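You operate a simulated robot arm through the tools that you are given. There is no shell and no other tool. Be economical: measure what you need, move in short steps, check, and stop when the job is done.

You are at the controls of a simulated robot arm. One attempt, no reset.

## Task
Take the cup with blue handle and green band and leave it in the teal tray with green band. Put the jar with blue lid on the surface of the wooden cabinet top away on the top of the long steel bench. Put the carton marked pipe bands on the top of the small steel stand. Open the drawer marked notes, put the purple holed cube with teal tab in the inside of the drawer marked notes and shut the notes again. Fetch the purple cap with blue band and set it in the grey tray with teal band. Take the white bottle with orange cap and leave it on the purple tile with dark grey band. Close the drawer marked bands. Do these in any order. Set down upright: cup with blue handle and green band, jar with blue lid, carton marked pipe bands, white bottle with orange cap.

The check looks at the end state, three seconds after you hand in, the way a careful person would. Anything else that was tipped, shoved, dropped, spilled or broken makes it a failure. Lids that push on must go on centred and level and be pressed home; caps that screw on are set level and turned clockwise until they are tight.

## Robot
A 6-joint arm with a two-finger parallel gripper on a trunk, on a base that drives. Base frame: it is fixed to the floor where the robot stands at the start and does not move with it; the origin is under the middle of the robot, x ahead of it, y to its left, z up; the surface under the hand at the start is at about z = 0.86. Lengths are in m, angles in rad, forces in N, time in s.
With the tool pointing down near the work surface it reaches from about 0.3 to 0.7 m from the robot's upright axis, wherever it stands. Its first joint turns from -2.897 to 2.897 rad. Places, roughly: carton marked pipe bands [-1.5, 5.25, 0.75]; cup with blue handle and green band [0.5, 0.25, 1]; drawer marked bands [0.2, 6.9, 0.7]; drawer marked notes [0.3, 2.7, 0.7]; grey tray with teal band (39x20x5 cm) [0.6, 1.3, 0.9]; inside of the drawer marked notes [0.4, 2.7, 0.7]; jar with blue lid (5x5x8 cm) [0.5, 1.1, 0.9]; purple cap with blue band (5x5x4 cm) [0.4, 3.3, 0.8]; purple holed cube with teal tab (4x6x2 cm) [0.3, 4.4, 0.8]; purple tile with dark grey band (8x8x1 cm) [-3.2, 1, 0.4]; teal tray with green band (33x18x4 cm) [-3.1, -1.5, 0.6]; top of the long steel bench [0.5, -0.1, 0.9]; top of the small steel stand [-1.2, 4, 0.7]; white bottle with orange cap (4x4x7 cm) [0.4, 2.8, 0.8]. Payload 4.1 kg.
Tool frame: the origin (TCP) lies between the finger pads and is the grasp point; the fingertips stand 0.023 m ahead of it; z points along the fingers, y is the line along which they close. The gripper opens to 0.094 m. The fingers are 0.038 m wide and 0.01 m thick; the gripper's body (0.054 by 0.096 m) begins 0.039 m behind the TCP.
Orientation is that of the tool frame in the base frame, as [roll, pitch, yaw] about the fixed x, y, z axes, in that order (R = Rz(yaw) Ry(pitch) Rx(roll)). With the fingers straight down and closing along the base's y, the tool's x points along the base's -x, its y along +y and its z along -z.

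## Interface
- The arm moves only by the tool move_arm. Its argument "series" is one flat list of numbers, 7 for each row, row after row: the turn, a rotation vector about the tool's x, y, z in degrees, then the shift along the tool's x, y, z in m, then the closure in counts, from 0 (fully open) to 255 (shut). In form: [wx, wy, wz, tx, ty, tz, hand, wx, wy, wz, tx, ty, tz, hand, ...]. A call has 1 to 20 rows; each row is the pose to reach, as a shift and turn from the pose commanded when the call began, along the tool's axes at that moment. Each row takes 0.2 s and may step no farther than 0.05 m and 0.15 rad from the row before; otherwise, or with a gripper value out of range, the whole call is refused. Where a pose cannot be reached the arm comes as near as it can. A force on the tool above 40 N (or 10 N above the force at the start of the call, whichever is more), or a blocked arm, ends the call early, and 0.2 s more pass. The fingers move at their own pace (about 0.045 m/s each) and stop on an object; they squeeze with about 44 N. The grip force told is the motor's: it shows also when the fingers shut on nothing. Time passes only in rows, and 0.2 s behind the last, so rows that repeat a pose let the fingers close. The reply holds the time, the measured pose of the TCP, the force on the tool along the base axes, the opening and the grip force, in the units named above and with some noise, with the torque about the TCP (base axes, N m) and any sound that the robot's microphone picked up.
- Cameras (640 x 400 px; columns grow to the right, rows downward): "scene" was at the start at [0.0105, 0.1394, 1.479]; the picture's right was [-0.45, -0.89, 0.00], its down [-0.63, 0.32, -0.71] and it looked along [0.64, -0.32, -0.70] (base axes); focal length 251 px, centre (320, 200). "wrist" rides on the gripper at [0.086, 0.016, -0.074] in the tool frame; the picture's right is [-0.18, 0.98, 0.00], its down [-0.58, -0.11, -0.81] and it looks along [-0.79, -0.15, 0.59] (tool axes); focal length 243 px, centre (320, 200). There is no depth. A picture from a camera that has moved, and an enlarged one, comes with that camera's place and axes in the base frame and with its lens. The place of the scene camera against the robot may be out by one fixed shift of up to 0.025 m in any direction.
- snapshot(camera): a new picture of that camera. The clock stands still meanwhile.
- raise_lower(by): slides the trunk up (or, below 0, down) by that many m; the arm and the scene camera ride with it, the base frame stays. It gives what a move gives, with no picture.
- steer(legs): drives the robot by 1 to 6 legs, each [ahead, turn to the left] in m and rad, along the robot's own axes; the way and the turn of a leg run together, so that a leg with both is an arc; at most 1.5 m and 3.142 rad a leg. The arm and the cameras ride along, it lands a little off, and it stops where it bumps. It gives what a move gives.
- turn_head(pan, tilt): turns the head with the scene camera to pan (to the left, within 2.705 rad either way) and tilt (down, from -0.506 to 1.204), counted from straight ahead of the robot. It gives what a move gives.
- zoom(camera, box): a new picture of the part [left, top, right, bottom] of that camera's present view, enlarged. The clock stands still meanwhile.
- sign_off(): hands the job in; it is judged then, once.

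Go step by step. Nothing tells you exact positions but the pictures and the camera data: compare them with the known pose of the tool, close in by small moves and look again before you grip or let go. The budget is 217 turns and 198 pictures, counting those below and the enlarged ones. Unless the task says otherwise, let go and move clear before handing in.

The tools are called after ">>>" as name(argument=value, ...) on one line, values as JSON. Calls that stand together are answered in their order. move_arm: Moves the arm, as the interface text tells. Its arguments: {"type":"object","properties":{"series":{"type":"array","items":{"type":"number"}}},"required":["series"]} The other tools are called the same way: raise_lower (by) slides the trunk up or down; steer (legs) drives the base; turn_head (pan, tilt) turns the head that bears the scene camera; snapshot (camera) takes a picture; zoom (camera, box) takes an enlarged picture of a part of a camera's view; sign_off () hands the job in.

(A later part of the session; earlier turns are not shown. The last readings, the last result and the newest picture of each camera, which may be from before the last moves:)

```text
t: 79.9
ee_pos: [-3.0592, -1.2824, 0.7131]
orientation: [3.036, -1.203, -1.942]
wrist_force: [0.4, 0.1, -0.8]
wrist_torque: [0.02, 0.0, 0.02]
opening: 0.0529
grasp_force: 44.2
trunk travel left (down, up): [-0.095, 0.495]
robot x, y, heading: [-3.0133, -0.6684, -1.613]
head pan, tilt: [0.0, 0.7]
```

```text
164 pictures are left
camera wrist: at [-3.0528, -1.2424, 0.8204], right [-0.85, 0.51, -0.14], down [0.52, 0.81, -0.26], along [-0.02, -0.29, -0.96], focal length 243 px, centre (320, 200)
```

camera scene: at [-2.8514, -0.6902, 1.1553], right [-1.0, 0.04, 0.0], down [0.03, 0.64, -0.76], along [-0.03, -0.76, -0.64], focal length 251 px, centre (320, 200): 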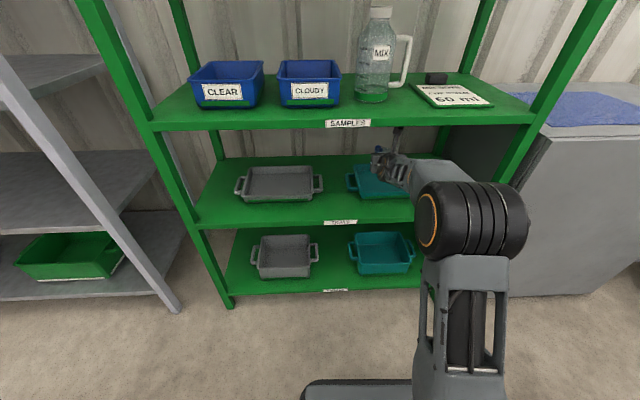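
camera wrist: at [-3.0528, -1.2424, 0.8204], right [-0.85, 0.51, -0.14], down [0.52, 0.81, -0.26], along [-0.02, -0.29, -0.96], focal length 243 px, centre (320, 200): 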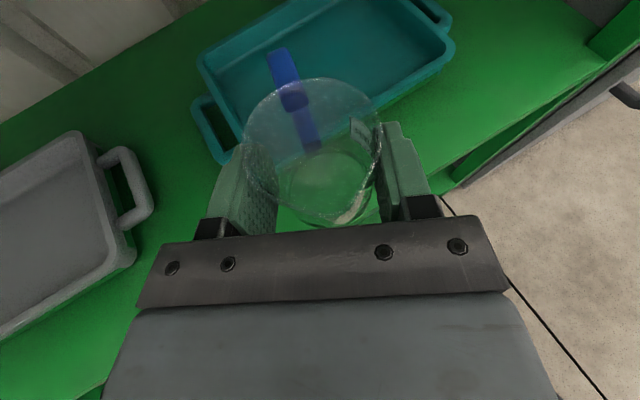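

Good: reachable now with 2.4° residual tilt. I correct the tilt, drive in 0.1 m, then check the arm view.

>>> move_arm(series=[0.74, 0.96, 2.03, 0, 0, 0, 255, 0.74, 0.96, 2.03, 0, 0, 0, 255])

>>> steer(legs=[[0.11, 0.0]])

>>> snapshot(camera="wrist")

```text
t: 80.5
ee_pos: [-3.0592, -1.2821, 0.7135]
orientation: [-3.138, -1.223, -2.042]
wrist_force: [0.7, 0.2, 0.5]
wrist_torque: [0.01, -0.04, 0.01]
opening: 0.0528
grasp_force: 44.2
trunk travel left (down, up): [-0.095, 0.495]
robot x, y, heading: [-3.01, -0.6651, -1.611]
head pan, tilt: [0.0, 0.7]
```

```text
t: 81.7
ee_pos: [-3.064, -1.3912, 0.7125]
orientation: [-3.138, -1.224, -2.042]
wrist_force: [-0.7, 0.2, -0.1]
wrist_torque: [0.03, -0.03, -0.07]
opening: 0.0525
grasp_force: 44.3
trunk travel left (down, up): [-0.095, 0.495]
robot x, y, heading: [-3.0195, -0.7749, -1.612]
head pan, tilt: [0.0, 0.7]
```

```text
163 pictures are left
camera wrist: at [-3.0602, -1.348, 0.8194], right [-0.85, 0.5, -0.17], down [0.53, 0.8, -0.27], along [0.0, -0.32, -0.95], focal length 243 px, centre (320, 200)
```

wrist: 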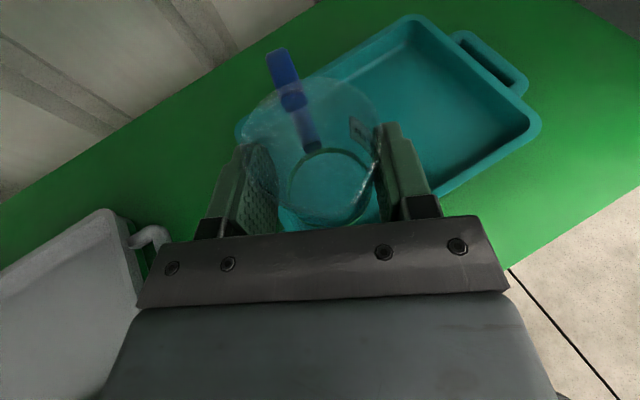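

Mug is upright and over the tray's near-left part. I move it to the tray middle, lowering to just above the rim.

>>> move_arm(series=[0, 0, 0, 0.01, 0.01, 0.03, 255, 0, 0, 0, 0.02, 0.02, 0.06, 255, 0, 0, 0, 0.03, 0.034, 0.09, 255, 0, 0, 0, 0.004, 0.034, 0.105, 255, 0, 0, 0, -0.022, 0.034, 0.115, 255, 0, 0, 0, -0.022, 0.034, 0.115, 255])

>>> snapshot(camera="wrist")

>>> zoom(camera="scene", box=[260, 120, 500, 280])

```text
t: 83.1
ee_pos: [-3.1383, -1.467, 0.6516]
orientation: [-3.137, -1.225, -2.04]
wrist_force: [0.0, 0.2, -0.2]
wrist_torque: [0.01, -0.02, 0.01]
opening: 0.0527
grasp_force: 44.3
trunk travel left (down, up): [-0.095, 0.495]
robot x, y, heading: [-3.0175, -0.774, -1.605]
head pan, tilt: [0.0, 0.7]
```

```text
162 pictures are left
camera wrist: at [-3.1356, -1.4231, 0.7584], right [-0.85, 0.5, -0.17], down [0.53, 0.8, -0.27], along [0.0, -0.32, -0.95], focal length 243 px, centre (320, 200)
```

wrist: 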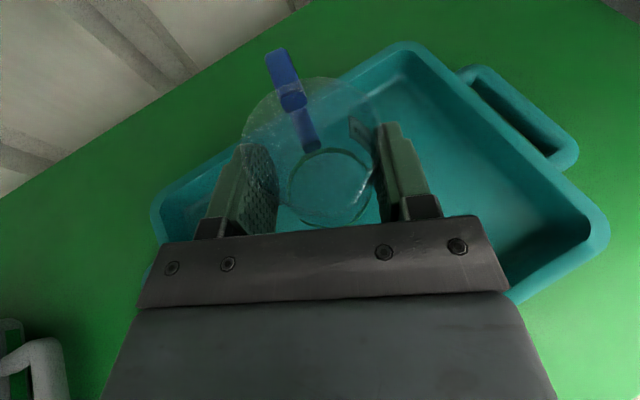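

```text
2.50 times, centred on (380, 200) of scene
camera zoom: at [-2.856, -0.7993, 1.1553], right [-1.0, 0.04, 0.0], down [0.03, 0.64, -0.76], along [-0.03, -0.76, -0.64], focal length 627 px, centre (170, 200)
```

zoom: 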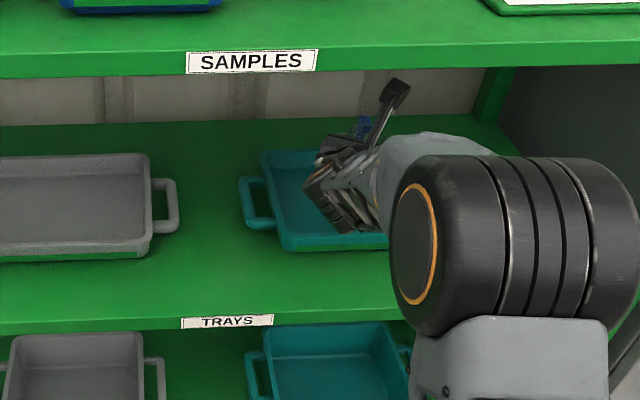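

Position is good; I nudge it 8 mm toward the front and lower in small steps until contact.

>>> move_arm(series=[0, 0, 0, -0.013, 0.003, -0.003, 255, 0, 0, 0, -0.025, 0.003, 0.002, 255, 0, 0, 0, -0.035, 0.003, 0.006, 255, 0, 0, 0, -0.038, 0.003, 0.007, 255, 0, 0, 0, -0.038, 0.003, 0.007, 255])

>>> snapshot(camera="wrist")

```text
t: 84.3
ee_pos: [-3.1383, -1.4595, 0.6188]
orientation: [-3.136, -1.231, -2.044]
wrist_force: [-0.2, 3.0, 27.2]
wrist_torque: [2.34, -0.66, 0.09]
opening: 0.0526
grasp_force: 44.2
trunk travel left (down, up): [-0.095, 0.495]
robot x, y, heading: [-3.0183, -0.776, -1.611]
head pan, tilt: [0.0, 0.7]
```

```text
160 pictures are left
camera wrist: at [-3.1351, -1.4146, 0.7252], right [-0.85, 0.5, -0.18], down [0.53, 0.8, -0.28], along [0.0, -0.33, -0.94], focal length 243 px, centre (320, 200)
```

wrist: 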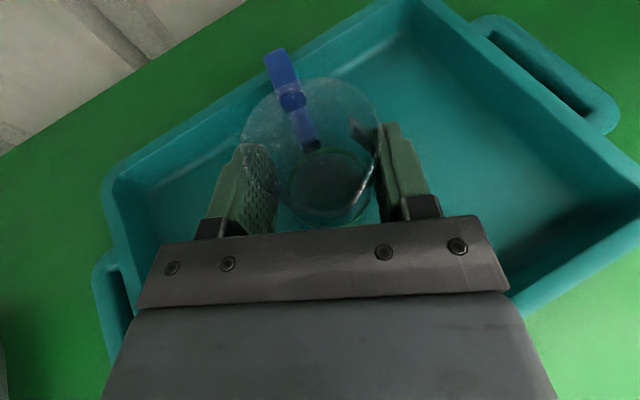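

I feel 27 N with a torque that suggests the gripper's underside is on the tray's front rim. I zoom in to see whether the mug base is on the floor.

>>> zoom(camera="wrist", box=[200, 100, 460, 262])

>>> zoom(camera="scene", box=[340, 140, 460, 220])

```text
2.46 times, centred on (330, 181) of wrist
camera zoom: at [-3.1351, -1.4146, 0.7252], right [-0.85, 0.5, -0.18], down [0.53, 0.8, -0.28], along [0.0, -0.33, -0.94], focal length 597 px, centre (295, 247)
```

zoom: 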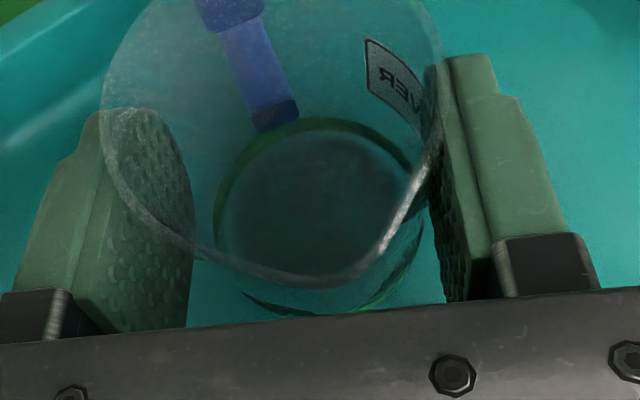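

```text
5.00 times, centred on (400, 180) of scene
camera zoom: at [-2.8558, -0.7973, 1.1557], right [-1.0, 0.04, 0.0], down [0.03, 0.64, -0.77], along [-0.03, -0.77, -0.64], focal length 1253 px, centre (-80, 300)
```

zoom: 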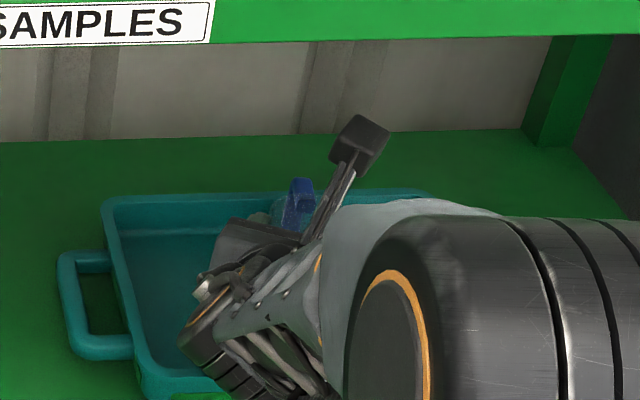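

The bulky wrist is on the tray's front rim, with the mug base within a few mm of the floor. I ease up to unload the rim, then look at force.

>>> move_arm(series=[0, 0, 0, 0.0038, 0, -0.0014, 255, 0, 0, 0, 0.0038, 0, -0.0014, 255])

```text
t: 84.9
ee_pos: [-3.1387, -1.4581, 0.6191]
orientation: [-3.138, -1.221, -2.042]
wrist_force: [-0.4, -3.6, 10.3]
wrist_torque: [0.72, -0.19, -0.1]
opening: 0.0523
grasp_force: 44.1
trunk travel left (down, up): [-0.095, 0.495]
robot x, y, heading: [-3.0189, -0.777, -1.616]
head pan, tilt: [0.0, 0.7]
```

>>> move_arm(series=[0, 0, 0, 0.0019, 0, -0.0007, 255, 0, 0, 0, 0.0019, 0, -0.0007, 255, 0, 0, 0, 0.0019, 0, -0.0007, 200, 0, 0, 0, 0.0019, 0, -0.0007, 90, 0, 0, 0, 0.0019, 0, -0.0007, 60, 0, 0, 0, 0.0019, 0, -0.0007, 30, 0, 0, 0, 0.0019, 0, -0.0007, 0, 0, 0, 0, 0.0019, 0, -0.0007, 0, 0, 0, 0, 0.0019, 0, -0.0007, 0])

>>> zoom(camera="wrist", box=[120, 20, 540, 262])

```text
t: 86.9
ee_pos: [-3.1388, -1.4586, 0.6221]
orientation: [-3.139, -1.223, -2.043]
wrist_force: [-0.2, 0.2, 1.2]
wrist_torque: [0.06, 0.02, 0.0]
opening: 0.0939
grasp_force: 0.0
trunk travel left (down, up): [-0.095, 0.495]
robot x, y, heading: [-3.0165, -0.774, -1.617]
head pan, tilt: [0.0, 0.7]
```

```text
1.52 times, centred on (330, 141) of wrist
camera zoom: at [-3.1357, -1.4155, 0.7274], right [-0.85, 0.5, -0.17], down [0.53, 0.8, -0.27], along [0.0, -0.32, -0.95], focal length 370 px, centre (305, 290)
```

zoom: 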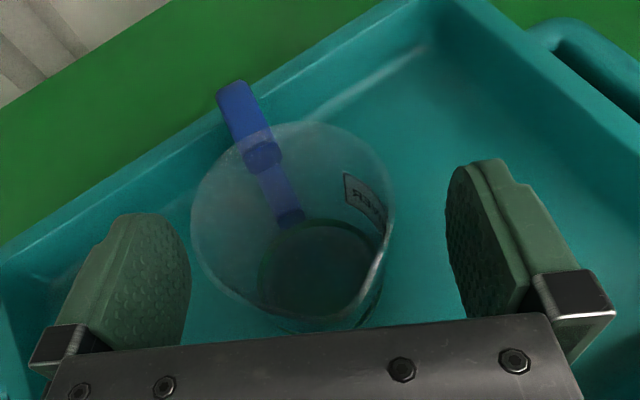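

The mug stands upright in the tray. I rise slightly and withdraw straight back.

>>> move_arm(series=[0, 0, 0, 0.0115, 0, -0.004, 0, 0, 0, 0, 0.0, 0, -0.036, 0, 0, 0, 0, -0.012, 0, -0.068, 0, 0, 0, 0, -0.025, 0, -0.1, 0, 0, 0, 0, -0.04, 0, -0.145, 0, 0, 0, 0, -0.055, 0, -0.185, 0])

>>> snapshot(camera="wrist")

>>> steer(legs=[[-0.35, 0.0]])

>>> zoom(camera="scene", box=[220, 60, 520, 260])

```text
t: 88.3
ee_pos: [-3.0516, -1.2857, 0.6307]
orientation: [-3.138, -1.223, -2.042]
wrist_force: [-0.6, -0.4, -0.8]
wrist_torque: [-0.02, -0.01, -0.02]
opening: 0.0942
grasp_force: 0.0
trunk travel left (down, up): [-0.095, 0.495]
robot x, y, heading: [-3.0197, -0.7729, -1.616]
head pan, tilt: [0.0, 0.7]
```

```text
156 pictures are left
camera wrist: at [-3.0488, -1.2422, 0.7382], right [-0.85, 0.5, -0.17], down [0.53, 0.8, -0.27], along [0.0, -0.32, -0.95], focal length 243 px, centre (320, 200)
```

wrist: 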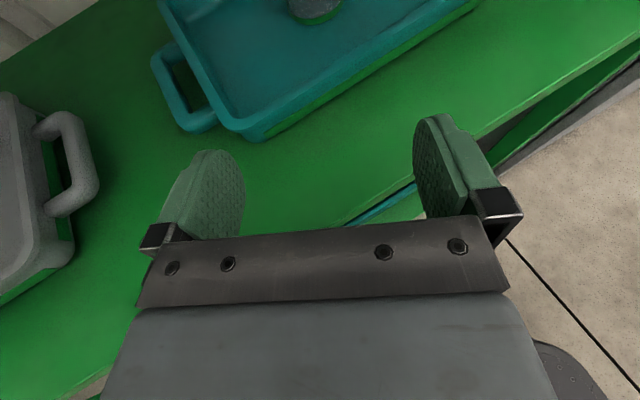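

```text
t: 90.5
ee_pos: [-3.0371, -0.9346, 0.6317]
orientation: [-3.138, -1.224, -2.04]
wrist_force: [0.1, -0.5, 0.3]
wrist_torque: [-0.01, -0.02, -0.04]
opening: 0.0939
grasp_force: 0.1
trunk travel left (down, up): [-0.095, 0.495]
robot x, y, heading: [-3.0064, -0.4245, -1.614]
head pan, tilt: [0.0, 0.7]
```

```text
2.00 times, centred on (370, 160) of scene
camera zoom: at [-2.8412, -0.4484, 1.1553], right [-1.0, 0.04, 0.0], down [0.03, 0.64, -0.76], along [-0.03, -0.76, -0.64], focal length 501 px, centre (220, 280)
```

zoom: 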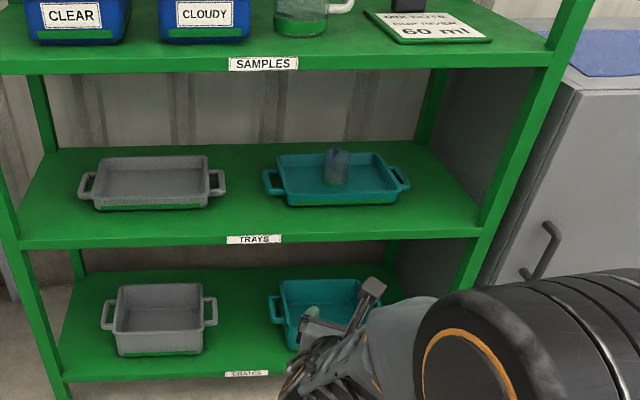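

Cup done: upright in the teal tray with green band. I raise the trunk and glance behind at the tile location.

>>> raise_lower(by=0.33)

>>> turn_head(pan=-2.7, tilt=0.6)

>>> snapshot(camera="scene")

>>> zoom(camera="scene", box=[220, 160, 420, 285])

```text
t: 93.8
ee_pos: [-3.0375, -0.9356, 0.9618]
orientation: [-3.138, -1.224, -2.04]
wrist_force: [-0.6, 0.8, 0.0]
wrist_torque: [-0.03, -0.02, -0.01]
opening: 0.0936
grasp_force: 0.0
trunk travel left (down, up): [-0.425, 0.165]
robot x, y, heading: [-3.0032, -0.4246, -1.613]
head pan, tilt: [0.0, 0.7]
```

```text
t: 96.2
ee_pos: [-3.036, -0.935, 0.9605]
orientation: [-3.137, -1.224, -2.04]
wrist_force: [-0.2, 0.6, -0.5]
wrist_torque: [0.01, -0.02, -0.01]
opening: 0.094
grasp_force: 0.1
trunk travel left (down, up): [-0.425, 0.165]
robot x, y, heading: [-3.0092, -0.4245, -1.616]
head pan, tilt: [-2.7, 0.6]
```

```text
154 pictures are left
camera scene: at [-2.8721, -0.2821, 1.4939], right [0.92, 0.39, 0.0], down [0.22, -0.52, -0.83], along [-0.32, 0.76, -0.56], focal length 251 px, centre (320, 200)
```

scene: 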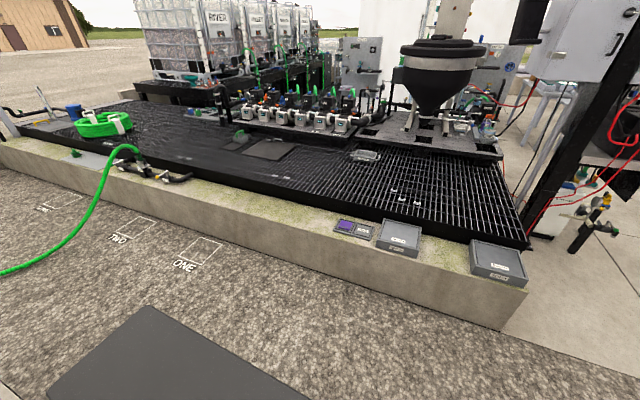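

```text
3.20 times, centred on (320, 222) of scene
camera zoom: at [-2.8721, -0.2821, 1.4939], right [0.92, 0.39, 0.0], down [0.22, -0.52, -0.83], along [-0.32, 0.76, -0.56], focal length 802 px, centre (320, 128)
```

zoom: 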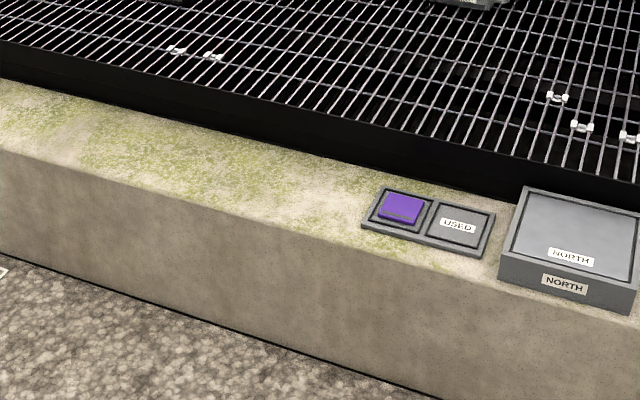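

The tile is at about (-3.21, 0.97) on the low wall. Now I fold the tool back to pointing down in the normal orientation before going to the jar.

>>> move_arm(series=[0, -8, 0, 0, 0, 0, 0, 0, -16, 0, 0, 0, 0, 0, 0, -24, 0, 0, 0, 0, 0, 0, -32, 0, 0, 0, 0, 0, 0, -40, 0, 0, 0, 0, 0, 0, -48, 0, 0, 0, 0, 0, 0, -56, 0, 0, 0, 0, 0, 0, -64, 0, 0, 0, 0, 0, 0, -70, 0, 0, 0, 0, 0, 0, -70, 0, 0, 0, 0, 0])

>>> move_arm(series=[0, 0, 8, 0, 0, 0, 0, 0, 0, 16, 0, 0, 0, 0, 0, 0, 24, 0, 0, 0, 0, 0, 0, 32, 0, 0, 0, 0, 0, 0, 40, 0, 0, 0, 0, 0, 0, 48, 0, 0, 0, 0, 0, 0, 56, 0, 0, 0, 0, 0, 0, 64, 0, 0, 0, 0, 0, 0, 72, 0, 0, 0, 0, 0, 0, 80, 0, 0, 0, 0, 0, 0, 88, 0, 0, 0, 0, 0, 0, 96, 0, 0, 0, 0, 0, 0, 104, 0, 0, 0, 0, 0, 0, 112, 0, 0, 0, 0, 0, 0, 120, 0, 0, 0, 0, 0, 0, 128, 0, 0, 0, 0, 0, 0, 136, 0, 0, 0, 0, 0, 0, 144, 0, 0, 0, 0, 0, 0, 152, 0, 0, 0, 0, 0, 0, 155.5, 0, 0, 0, 0])

>>> raise_lower(by=0.16)

>>> steer(legs=[[0, 1.966], [1.35, 0], [1.31, 0], [0, 0.55]])

>>> turn_head(pan=-0.4, tilt=0.6)

>>> snapshot(camera="scene")

```text
t: 98.4
ee_pos: [-3.0375, -0.9361, 0.9613]
orientation: [-3.139, 0.001, -2.038]
wrist_force: [0.4, 0.2, -0.2]
wrist_torque: [-0.04, 0.01, -0.02]
opening: 0.0939
grasp_force: 0.0
trunk travel left (down, up): [-0.425, 0.165]
robot x, y, heading: [-3.0021, -0.4242, -1.612]
head pan, tilt: [-2.7, 0.6]
```

```text
t: 102.6
ee_pos: [-3.0371, -0.9351, 0.9614]
orientation: [3.141, 0.002, 1.528]
wrist_force: [0.4, 0.5, -0.3]
wrist_torque: [-0.02, 0.02, -0.01]
opening: 0.0941
grasp_force: 0.0
trunk travel left (down, up): [-0.425, 0.165]
robot x, y, heading: [-3.0047, -0.4221, -1.614]
head pan, tilt: [-2.7, 0.6]
```

```text
t: 104.4
ee_pos: [-3.0365, -0.9346, 1.1203]
orientation: [3.141, 0.001, 1.53]
wrist_force: [-1.5, 0.3, 0.0]
wrist_torque: [0.02, 0.01, -0.01]
opening: 0.0941
grasp_force: 0.1
trunk travel left (down, up): [-0.585, 0.005]
robot x, y, heading: [-3.0031, -0.4232, -1.619]
head pan, tilt: [-2.7, 0.6]
```

```text
t: 123.5
ee_pos: [-0.1588, 0.825, 1.1217]
orientation: [3.141, 0.001, -2.262]
wrist_force: [-0.3, 0.7, 0.5]
wrist_torque: [0.03, -0.02, -0.04]
opening: 0.0938
grasp_force: 0.0
trunk travel left (down, up): [-0.585, 0.005]
robot x, y, heading: [-0.4965, 0.4377, 0.874]
head pan, tilt: [-2.7, 0.6]
```

```text
t: 125.6
ee_pos: [-0.1594, 0.8246, 1.1211]
orientation: [3.141, 0.0, -2.262]
wrist_force: [0.2, 0.0, 0.5]
wrist_torque: [0.01, -0.03, -0.02]
opening: 0.0939
grasp_force: 0.1
trunk travel left (down, up): [-0.585, 0.005]
robot x, y, heading: [-0.4936, 0.4377, 0.874]
head pan, tilt: [-0.4, 0.6]
```

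```text
152 pictures are left
camera scene: at [-0.585, 0.5458, 1.6539], right [0.46, -0.89, 0.0], down [-0.5, -0.26, -0.83], along [0.73, 0.38, -0.56], focal length 251 px, centre (320, 200)
```

scene: 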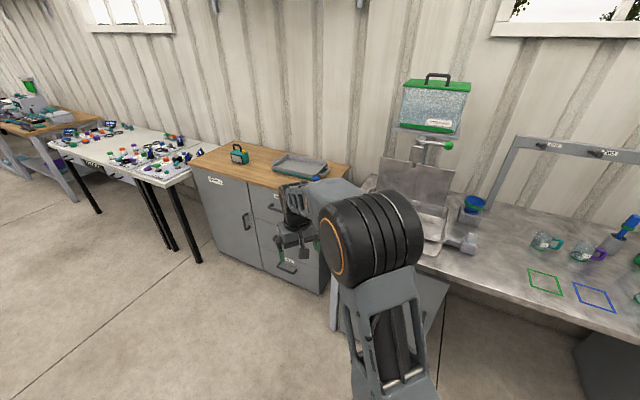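

The cabinet front is around x=0.43. I drive to stand before it at about (-0.08, 1.12), facing it.

>>> steer(legs=[[0, 0.15], [0.76, 0], [0, -1.02]])

>>> turn_head(pan=0.3, tilt=0.9)

>>> snapshot(camera="scene")

>>> snapshot(camera="wrist")

```text
t: 133.0
ee_pos: [0.4136, 1.0891, 1.1211]
orientation: [-3.141, 0.001, -3.13]
wrist_force: [0.4, 0.1, 1.2]
wrist_torque: [-0.01, 0.02, 0.01]
opening: 0.0941
grasp_force: 0.1
trunk travel left (down, up): [-0.585, 0.005]
robot x, y, heading: [-0.0991, 1.0953, 0.009]
head pan, tilt: [-0.4, 0.6]
```

```text
t: 134.1
ee_pos: [0.4142, 1.0892, 1.1221]
orientation: [-3.14, 0.0, -3.129]
wrist_force: [0.6, -1.0, 0.4]
wrist_torque: [0.0, 0.03, 0.02]
opening: 0.0939
grasp_force: 0.0
trunk travel left (down, up): [-0.585, 0.005]
robot x, y, heading: [-0.0978, 1.0963, 0.012]
head pan, tilt: [0.3, 0.901]
```

```text
151 pictures are left
camera scene: at [-0.0908, 1.2923, 1.6292], right [0.3, -0.95, 0.0], down [-0.75, -0.24, -0.62], along [0.59, 0.19, -0.78], focal length 251 px, centre (320, 200)
```

scene: 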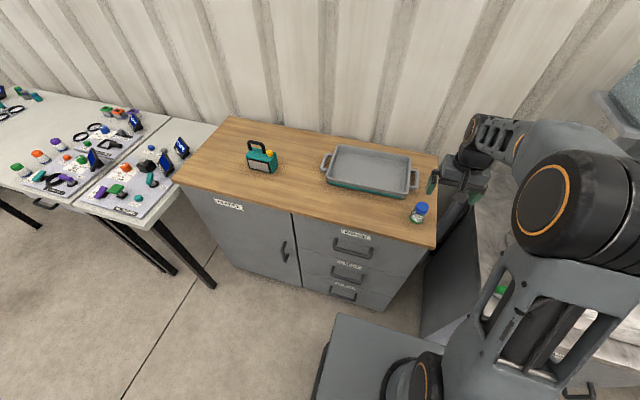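

```text
150 pictures are left
camera wrist: at [0.3264, 1.1043, 1.1958], right [0.17, 0.98, 0.0], down [0.58, -0.1, 0.81], along [0.8, -0.14, -0.59], focal length 243 px, centre (320, 200)
```

wrist: 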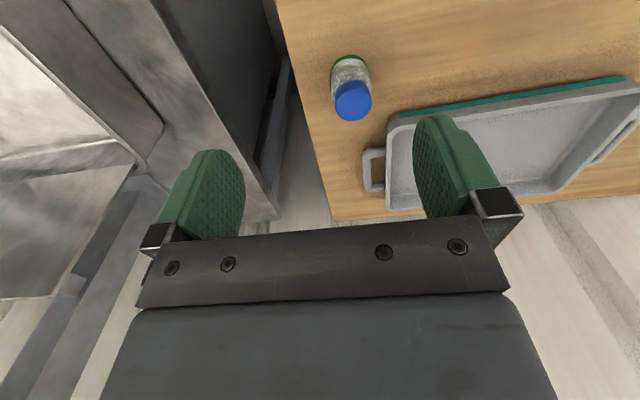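

The jar with blue lid is just ahead, about (0.47, 1.114). I move above it at z 1.06 and look again to fix its height.

>>> move_arm(series=[0, 0, 0, -0.03, 0.012, 0.03, 0, 0, 0, 0, -0.06, 0.024, 0.06, 0, 0, 0, 0, -0.06, 0.024, 0.06, 0])

>>> snapshot(camera="wrist")

```text
t: 134.9
ee_pos: [0.4732, 1.1137, 1.0617]
orientation: [3.141, 0.001, -3.13]
wrist_force: [-0.7, 0.4, -0.1]
wrist_torque: [0.01, -0.04, 0.0]
opening: 0.0942
grasp_force: 0.0
trunk travel left (down, up): [-0.585, 0.005]
robot x, y, heading: [-0.0979, 1.0955, 0.007]
head pan, tilt: [0.3, 0.901]
```

```text
149 pictures are left
camera wrist: at [0.387, 1.1287, 1.1357], right [0.17, 0.98, 0.0], down [0.58, -0.1, 0.81], along [0.8, -0.14, -0.59], focal length 243 px, centre (320, 200)
```

wrist: 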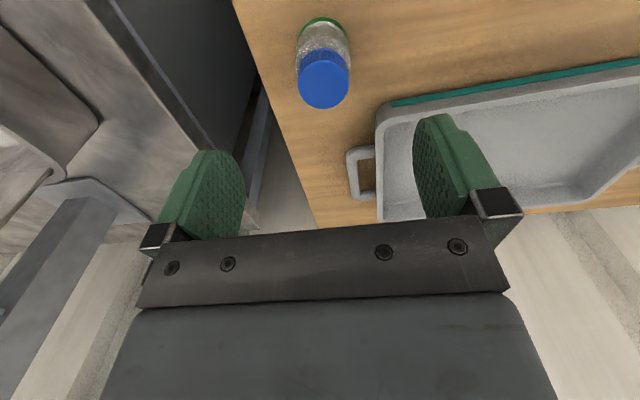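

Lid top is near z 0.945 at (0.486, 1.113). I descend around the jar and check.

>>> move_arm(series=[0, 0, 0, -0.012, 0, 0.04, 0, 0, 0, 0, -0.012, 0, 0.08, 0, 0, 0, 0, -0.012, 0, 0.115, 0, 0, 0, 0, -0.012, 0, 0.145, 0, 0, 0, 0, -0.012, 0, 0.145, 0])

>>> snapshot(camera="wrist")

```text
t: 136.1
ee_pos: [0.4859, 1.1119, 0.9158]
orientation: [-3.14, 0.003, -3.131]
wrist_force: [-1.6, 0.2, 0.0]
wrist_torque: [-0.01, -0.03, 0.01]
opening: 0.0941
grasp_force: 0.0
trunk travel left (down, up): [-0.585, 0.005]
robot x, y, heading: [-0.0949, 1.0951, 0.011]
head pan, tilt: [0.3, 0.901]
```

```text
148 pictures are left
camera wrist: at [0.3989, 1.1274, 0.9903], right [0.17, 0.98, 0.0], down [0.58, -0.1, 0.81], along [0.8, -0.14, -0.59], focal length 243 px, centre (320, 200)
```

wrist: 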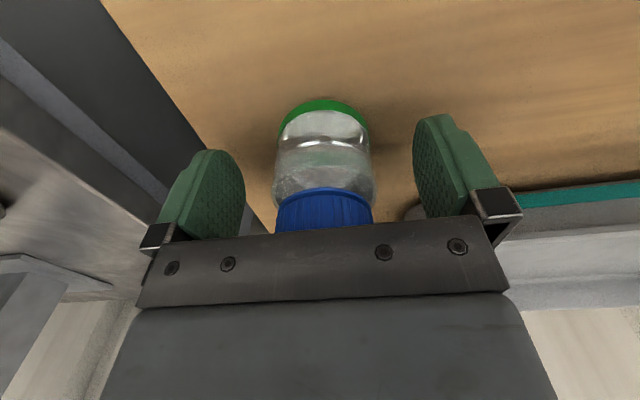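

Jar is centred between the pads. I close and lift.

>>> move_arm(series=[0, 0, 0, 0, 0, 0.003, 60, 0, 0, 0, 0, 0, 0.003, 120, 0, 0, 0, 0, 0, 0.003, 255, 0, 0, 0, 0, 0, 0.003, 255, 0, 0, 0, 0, 0, 0.003, 255, 0, 0, 0, 0, 0, -0.03, 255, 0, 0, 0, 0, 0, -0.07, 255, 0, 0, 0, 0, 0, -0.11, 255, 0, 0, 0, 0.04, 0, -0.15, 255, 0, 0, 0, 0.08, 0, -0.15, 255, 0, 0, 0, 0.1, 0, -0.15, 255])

>>> snapshot(camera="wrist")

```text
refused: row 9 steps farther than a row can; nothing moved
```

```text
147 pictures are left
camera wrist: at [0.3989, 1.1274, 0.9903], right [0.17, 0.98, 0.0], down [0.58, -0.1, 0.81], along [0.8, -0.14, -0.59], focal length 243 px, centre (320, 200)
```

wrist: 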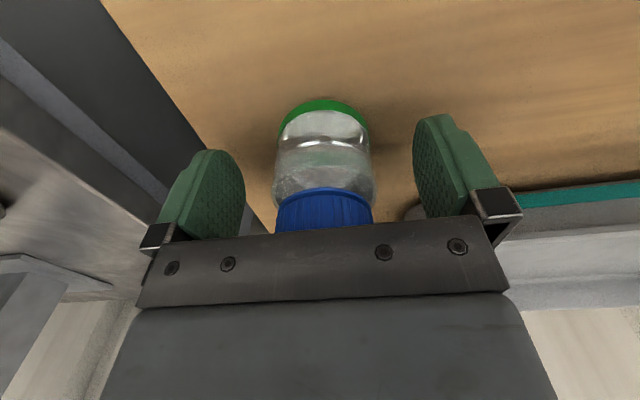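

One row stepped too far, so nothing moved; I resend with smaller steps.

>>> move_arm(series=[0, 0, 0, 0, 0, 0.003, 60, 0, 0, 0, 0, 0, 0.003, 120, 0, 0, 0, 0, 0, 0.003, 255, 0, 0, 0, 0, 0, 0.003, 255, 0, 0, 0, 0, 0, 0.003, 255, 0, 0, 0, 0, 0, -0.03, 255, 0, 0, 0, 0, 0, -0.07, 255, 0, 0, 0, 0, 0, -0.11, 255, 0, 0, 0, 0.03, 0, -0.14, 255, 0, 0, 0, 0.07, 0, -0.15, 255, 0, 0, 0, 0.1, 0, -0.15, 255, 0, 0, 0, 0.1, 0, -0.15, 255])

>>> snapshot(camera="wrist")

```text
t: 138.7
ee_pos: [0.3856, 1.1136, 1.067]
orientation: [-3.141, 0.0, -3.13]
wrist_force: [0.8, -0.2, -2.0]
wrist_torque: [-0.04, 0.01, -0.02]
opening: 0.0469
grasp_force: 44.2
trunk travel left (down, up): [-0.585, 0.005]
robot x, y, heading: [-0.0974, 1.096, 0.01]
head pan, tilt: [0.3, 0.901]
```

```text
146 pictures are left
camera wrist: at [0.2978, 1.1278, 1.1407], right [0.17, 0.98, 0.0], down [0.58, -0.1, 0.81], along [0.8, -0.14, -0.59], focal length 243 px, centre (320, 200)
```

wrist: 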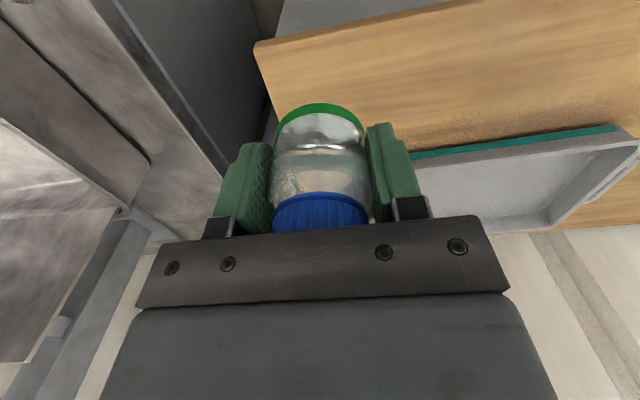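

Jar held. I back out, drive to the long bench and face it around y=0.12.

>>> steer(legs=[[-0.35, 0], [0, -1.58], [0.97, 0], [0, 1.57], [0.25, 0]])

>>> snapshot(camera="wrist")

>>> snapshot(camera="scene")

```text
t: 154.7
ee_pos: [0.2926, 0.1242, 1.0667]
orientation: [-3.14, 0.003, 3.132]
wrist_force: [-0.4, 0.4, -0.9]
wrist_torque: [0.0, 0.02, 0.01]
opening: 0.0467
grasp_force: 44.3
trunk travel left (down, up): [-0.585, 0.005]
robot x, y, heading: [-0.1885, 0.1161, -0.008]
head pan, tilt: [0.3, 0.901]
```

```text
145 pictures are left
camera wrist: at [0.2063, 0.1413, 1.1404], right [0.19, 0.98, 0.0], down [0.58, -0.11, 0.81], along [0.79, -0.16, -0.59], focal length 243 px, centre (320, 200)
```

wrist: 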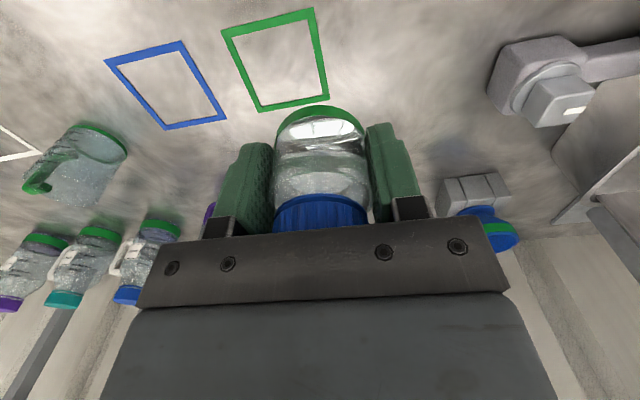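

```text
144 pictures are left
camera scene: at [-0.1789, 0.3141, 1.6291], right [0.28, -0.96, 0.0], down [-0.75, -0.22, -0.62], along [0.6, 0.18, -0.78], focal length 251 px, centre (320, 200)
```

scene: 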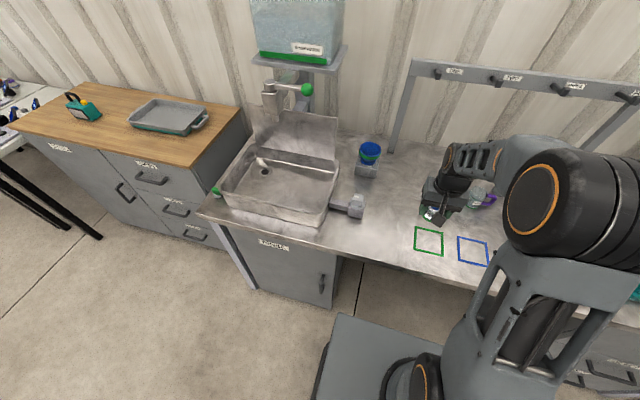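

Area at (0.45, 0.17) is free. I move over and lower to near the surface.

>>> move_arm(series=[0, 0, 0, -0.04, 0.012, 0, 255, 0, 0, 0, -0.08, 0.024, 0, 255, 0, 0, 0, -0.12, 0.036, 0.02, 255, 0, 0, 0, -0.155, 0.046, 0.05, 255, 0, 0, 0, -0.155, 0.046, 0.09, 255, 0, 0, 0, -0.155, 0.046, 0.125, 255, 0, 0, 0, -0.155, 0.046, 0.145, 255, 0, 0, 0, -0.155, 0.046, 0.149, 255, 0, 0, 0, -0.155, 0.046, 0.153, 255, 0, 0, 0, -0.155, 0.046, 0.153, 255])

>>> zoom(camera="wrist", box=[180, 60, 480, 250])

```text
t: 156.8
ee_pos: [0.4479, 0.168, 0.9136]
orientation: [3.141, 0.001, 3.132]
wrist_force: [0.2, -0.4, -1.2]
wrist_torque: [0.0, -0.02, 0.01]
opening: 0.0469
grasp_force: 44.5
trunk travel left (down, up): [-0.585, 0.005]
robot x, y, heading: [-0.1876, 0.1153, -0.015]
head pan, tilt: [0.3, 0.901]
```

```text
2.11 times, centred on (330, 155) of wrist
camera zoom: at [0.3617, 0.1859, 0.988], right [0.19, 0.98, 0.0], down [0.58, -0.11, 0.81], along [0.79, -0.16, -0.59], focal length 511 px, centre (299, 295)
```

zoom: 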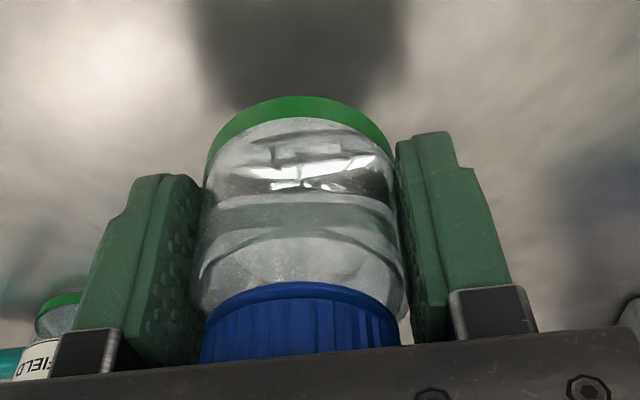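

Not yet touching. I creep down in 2 mm rows.

>>> move_arm(series=[0, 0, 0, 0, 0, 0.002, 255, 0, 0, 0, 0, 0, 0.004, 255, 0, 0, 0, 0, 0, 0.006, 255, 0, 0, 0, 0, 0, 0.008, 255, 0, 0, 0, 0, 0, 0.008, 255])

```text
t: 158.1
ee_pos: [0.4477, 0.1698, 0.905]
orientation: [3.14, 0.002, 3.133]
wrist_force: [-0.4, 0.8, -1.3]
wrist_torque: [0.01, -0.01, -0.03]
opening: 0.0466
grasp_force: 44.4
trunk travel left (down, up): [-0.585, 0.005]
robot x, y, heading: [-0.1915, 0.1167, -0.012]
head pan, tilt: [0.3, 0.901]
```

>>> move_arm(series=[0, 0, 0, 0, 0, 0.002, 255, 0, 0, 0, 0, 0, 0.004, 255, 0, 0, 0, 0, 0, 0.006, 255, 0, 0, 0, 0, 0, 0.008, 255, 0, 0, 0, 0, 0, 0.01, 255, 0, 0, 0, 0, 0, 0.01, 255])

>>> zoom(camera="wrist", box=[180, 60, 480, 250])

```text
t: 159.4
ee_pos: [0.4482, 0.1696, 0.8942]
orientation: [3.141, 0.002, 3.132]
wrist_force: [0.6, 0.9, -0.9]
wrist_torque: [-0.02, 0.0, -0.02]
opening: 0.0467
grasp_force: 43.8
trunk travel left (down, up): [-0.585, 0.005]
robot x, y, heading: [-0.1923, 0.121, -0.013]
head pan, tilt: [0.3, 0.901]
```

```text
2.11 times, centred on (330, 155) of wrist
camera zoom: at [0.3614, 0.1861, 0.9698], right [0.19, 0.98, 0.0], down [0.58, -0.11, 0.81], along [0.79, -0.16, -0.59], focal length 511 px, centre (299, 295)
```

zoom: 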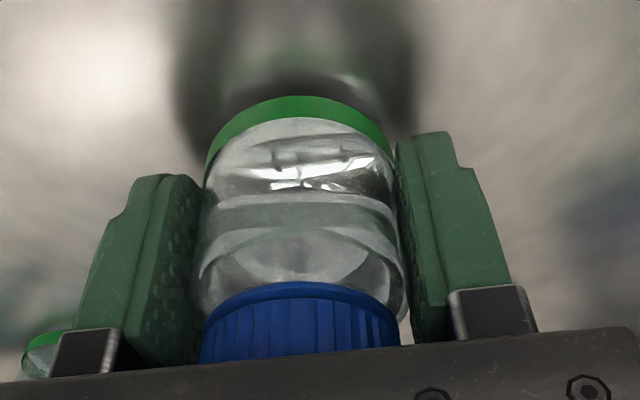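

The reflection shows a small remaining gap; I continue creeping.

>>> move_arm(series=[0, 0, 0, 0, 0, 0.0015, 255, 0, 0, 0, 0, 0, 0.003, 255, 0, 0, 0, 0, 0, 0.0045, 255, 0, 0, 0, 0, 0, 0.006, 255, 0, 0, 0, 0, 0, 0.006, 255])

>>> zoom(camera="wrist", box=[180, 60, 480, 250])

```text
t: 160.7
ee_pos: [0.4478, 0.1685, 0.8915]
orientation: [-3.141, 0.006, 3.132]
wrist_force: [-0.5, -0.3, 18.7]
wrist_torque: [-0.07, 0.04, -0.01]
opening: 0.0469
grasp_force: 44.5
trunk travel left (down, up): [-0.585, 0.005]
robot x, y, heading: [-0.1917, 0.1186, -0.006]
head pan, tilt: [0.3, 0.901]
```

```text
2.11 times, centred on (330, 155) of wrist
camera zoom: at [0.361, 0.1858, 0.9666], right [0.19, 0.98, 0.0], down [0.57, -0.11, 0.81], along [0.8, -0.16, -0.59], focal length 511 px, centre (299, 295)
```

zoom: 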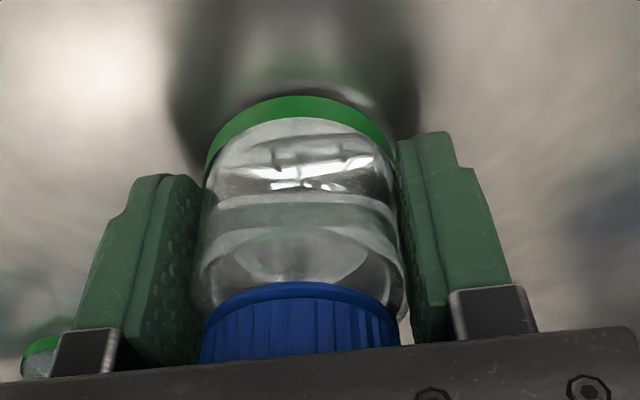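

Contact (19 N, no torque). I ease up, release and rise.

>>> move_arm(series=[0, 0, 0, 0, 0, -0.003, 255, 0, 0, 0, 0, 0, -0.003, 120, 0, 0, 0, 0, 0, -0.003, 60, 0, 0, 0, 0, 0, -0.003, 0, 0, 0, 0, 0, 0, -0.003, 0, 0, 0, 0, 0, 0, -0.003, 0, 0, 0, 0, 0, 0, -0.03, 0, 0, 0, 0, 0, 0, -0.07, 0, 0, 0, 0, 0, 0, -0.11, 0, 0, 0, 0, 0, 0, -0.15, 0, 0, 0, 0, 0.04, 0, -0.17, 0, 0, 0, 0, 0.08, 0, -0.18, 0])

>>> snapshot(camera="wrist")

```text
t: 163.2
ee_pos: [0.3679, 0.169, 1.0689]
orientation: [3.14, 0.003, 3.134]
wrist_force: [-0.6, 0.9, -0.5]
wrist_torque: [-0.01, 0.0, -0.04]
opening: 0.0939
grasp_force: 0.1
trunk travel left (down, up): [-0.585, 0.005]
robot x, y, heading: [-0.1944, 0.1188, -0.009]
head pan, tilt: [0.3, 0.901]
```

```text
140 pictures are left
camera wrist: at [0.2807, 0.1855, 1.144], right [0.19, 0.98, 0.0], down [0.58, -0.11, 0.81], along [0.79, -0.16, -0.59], focal length 243 px, centre (320, 200)
```

wrist: 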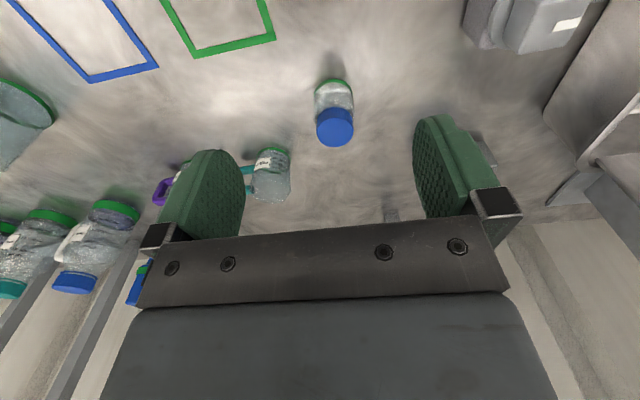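

Jar done. Next I drive along to the white table (y≈2.8) to view the bottle, cap and notes drawer.

>>> steer(legs=[[-0.32, 0], [0, 1.58], [1.35, 0], [1.35, 0]])

>>> turn_head(pan=-1.4, tilt=0.7)

>>> snapshot(camera="scene")

```text
t: 181.9
ee_pos: [-0.6529, 3.3595, 1.0698]
orientation: [-3.142, 0.003, -1.527]
wrist_force: [-0.6, -0.7, 0.2]
wrist_torque: [0.0, -0.05, -0.02]
opening: 0.094
grasp_force: 0.0
trunk travel left (down, up): [-0.585, 0.005]
robot x, y, heading: [-0.5757, 2.7992, 1.611]
head pan, tilt: [0.3, 0.901]
```

```text
t: 183.6
ee_pos: [-0.6535, 3.3593, 1.0689]
orientation: [-3.141, 0.002, -1.531]
wrist_force: [-0.9, -0.5, -0.3]
wrist_torque: [-0.01, 0.0, 0.01]
opening: 0.0941
grasp_force: 0.1
trunk travel left (down, up): [-0.585, 0.005]
robot x, y, heading: [-0.574, 2.805, 1.608]
head pan, tilt: [-1.4, 0.7]
```

```text
139 pictures are left
camera scene: at [-0.6567, 2.7611, 1.6453], right [0.21, -0.98, 0.0], down [-0.63, -0.14, -0.76], along [0.75, 0.16, -0.64], focal length 251 px, centre (320, 200)
```

scene: 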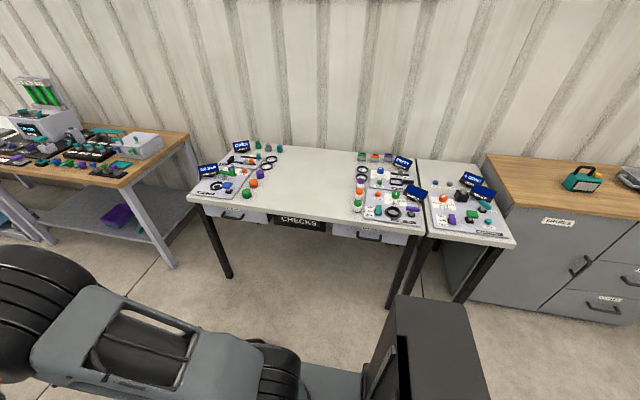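

>>> zoom(camera="scene", box=[330, 145, 520, 255])

>>> zoom(camera="scene", box=[180, 130, 370, 250])

```text
3.37 times, centred on (425, 200) of scene
camera zoom: at [-0.6567, 2.7611, 1.6453], right [0.21, -0.98, 0.0], down [-0.63, -0.14, -0.76], along [0.75, 0.16, -0.64], focal length 844 px, centre (-34, 200)
```

zoom: 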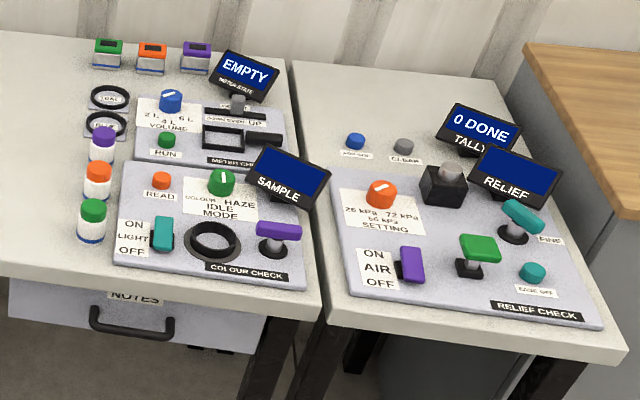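

```text
3.33 times, centred on (275, 190) of scene
camera zoom: at [-0.6567, 2.7611, 1.6453], right [0.21, -0.98, 0.0], down [-0.63, -0.14, -0.76], along [0.75, 0.16, -0.64], focal length 836 px, centre (470, 233)
```

zoom: 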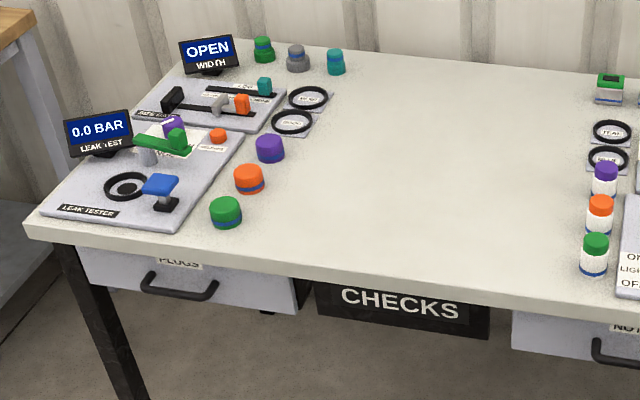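

I see the orange-capped bottle near (0.42, 2.78) between green and purple ones, the notes drawer below, and the purple cap near (0.50, 3.38). I start with the cap: move in front of it.

>>> steer(legs=[[0.45, 0], [0, -1.61], [0.42, 0]])

>>> turn_head(pan=0.1, tilt=0.8)

>>> snapshot(camera="scene")

>>> snapshot(camera="wrist")

```text
t: 192.5
ee_pos: [0.3895, 3.283, 1.0685]
orientation: [3.141, 0.002, 3.115]
wrist_force: [0.6, -0.2, 0.1]
wrist_torque: [-0.02, 0.01, 0.01]
opening: 0.0942
grasp_force: 0.0
trunk travel left (down, up): [-0.585, 0.005]
robot x, y, heading: [-0.1759, 3.2429, -0.026]
head pan, tilt: [-1.4, 0.7]
```

```text
t: 194.1
ee_pos: [0.3887, 3.2834, 1.0693]
orientation: [-3.141, 0.002, 3.115]
wrist_force: [-0.7, 0.3, -0.5]
wrist_torque: [0.03, -0.02, 0.02]
opening: 0.0939
grasp_force: 0.1
trunk travel left (down, up): [-0.585, 0.005]
robot x, y, heading: [-0.1748, 3.2428, -0.03]
head pan, tilt: [0.099, 0.799]
```

```text
136 pictures are left
camera scene: at [-0.1491, 3.4243, 1.637], right [0.07, -1.0, 0.0], down [-0.72, -0.05, -0.7], along [0.7, 0.05, -0.72], focal length 251 px, centre (320, 200)
```

scene: 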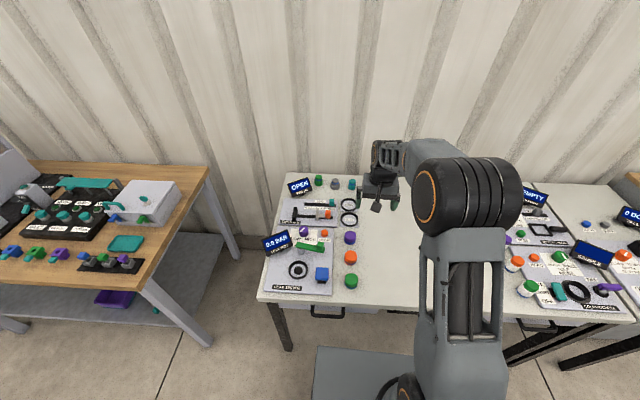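

```text
135 pictures are left
camera wrist: at [0.3024, 3.3018, 1.1435], right [0.21, 0.98, 0.0], down [0.58, -0.12, 0.81], along [0.79, -0.17, -0.59], focal length 243 px, centre (320, 200)
```

wrist: 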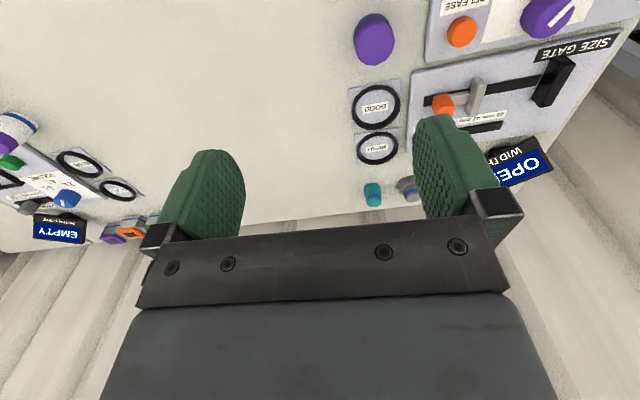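

The purple cap is near (0.44, 3.34). I lower the trunk and shift to look again from closer.

>>> raise_lower(by=-0.13)

>>> snapshot(camera="wrist")

```text
t: 195.7
ee_pos: [0.3903, 3.2842, 0.9392]
orientation: [3.14, 0.001, 3.114]
wrist_force: [-0.7, 0.0, 0.3]
wrist_torque: [0.0, -0.03, 0.01]
opening: 0.0941
grasp_force: 0.1
trunk travel left (down, up): [-0.455, 0.135]
robot x, y, heading: [-0.1689, 3.2409, -0.031]
head pan, tilt: [0.099, 0.799]
```

```text
134 pictures are left
camera wrist: at [0.3023, 3.3018, 1.0136], right [0.21, 0.98, 0.0], down [0.58, -0.12, 0.81], along [0.79, -0.17, -0.59], focal length 243 px, centre (320, 200)
```

wrist: 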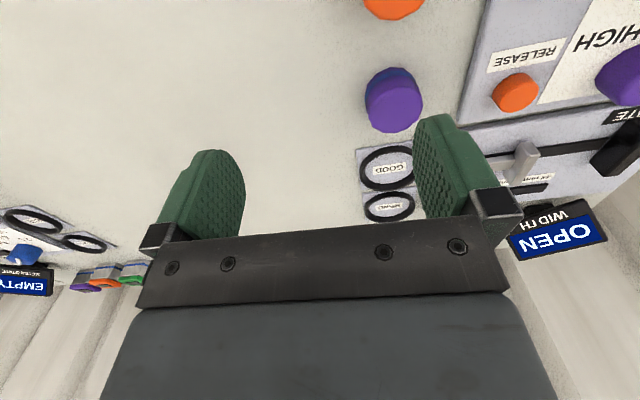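

Cap top at (0.425, 3.336, 0.837). I go over it and descend with partly closed fingers.

>>> move_arm(series=[0, 0, 0, -0.016, 0.026, 0, 50, 0, 0, 0, -0.033, 0.053, 0, 50, 0, 0, 0, -0.033, 0.053, 0.04, 50, 0, 0, 0, -0.033, 0.053, 0.07, 50, 0, 0, 0, -0.033, 0.053, 0.07, 50])

>>> snapshot(camera="wrist")

```text
t: 196.9
ee_pos: [0.4246, 3.3358, 0.8696]
orientation: [3.141, 0.002, 3.114]
wrist_force: [0.6, -1.6, 0.2]
wrist_torque: [-0.03, 0.0, 0.01]
opening: 0.0758
grasp_force: 0.2
trunk travel left (down, up): [-0.455, 0.135]
robot x, y, heading: [-0.1728, 3.2398, -0.029]
head pan, tilt: [0.099, 0.799]
```

```text
133 pictures are left
camera wrist: at [0.3376, 3.3535, 0.9431], right [0.21, 0.98, 0.0], down [0.58, -0.12, 0.81], along [0.79, -0.17, -0.59], focal length 243 px, centre (320, 200)
```

wrist: 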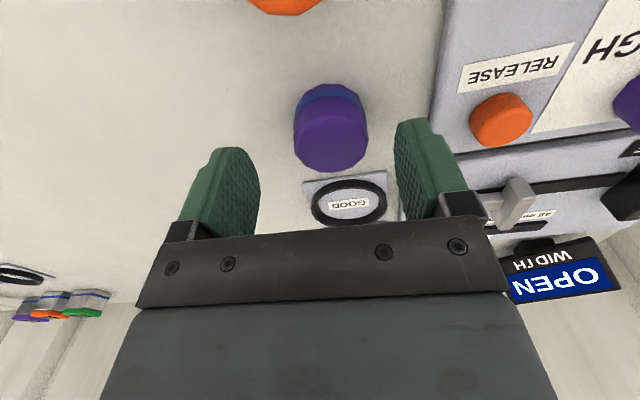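

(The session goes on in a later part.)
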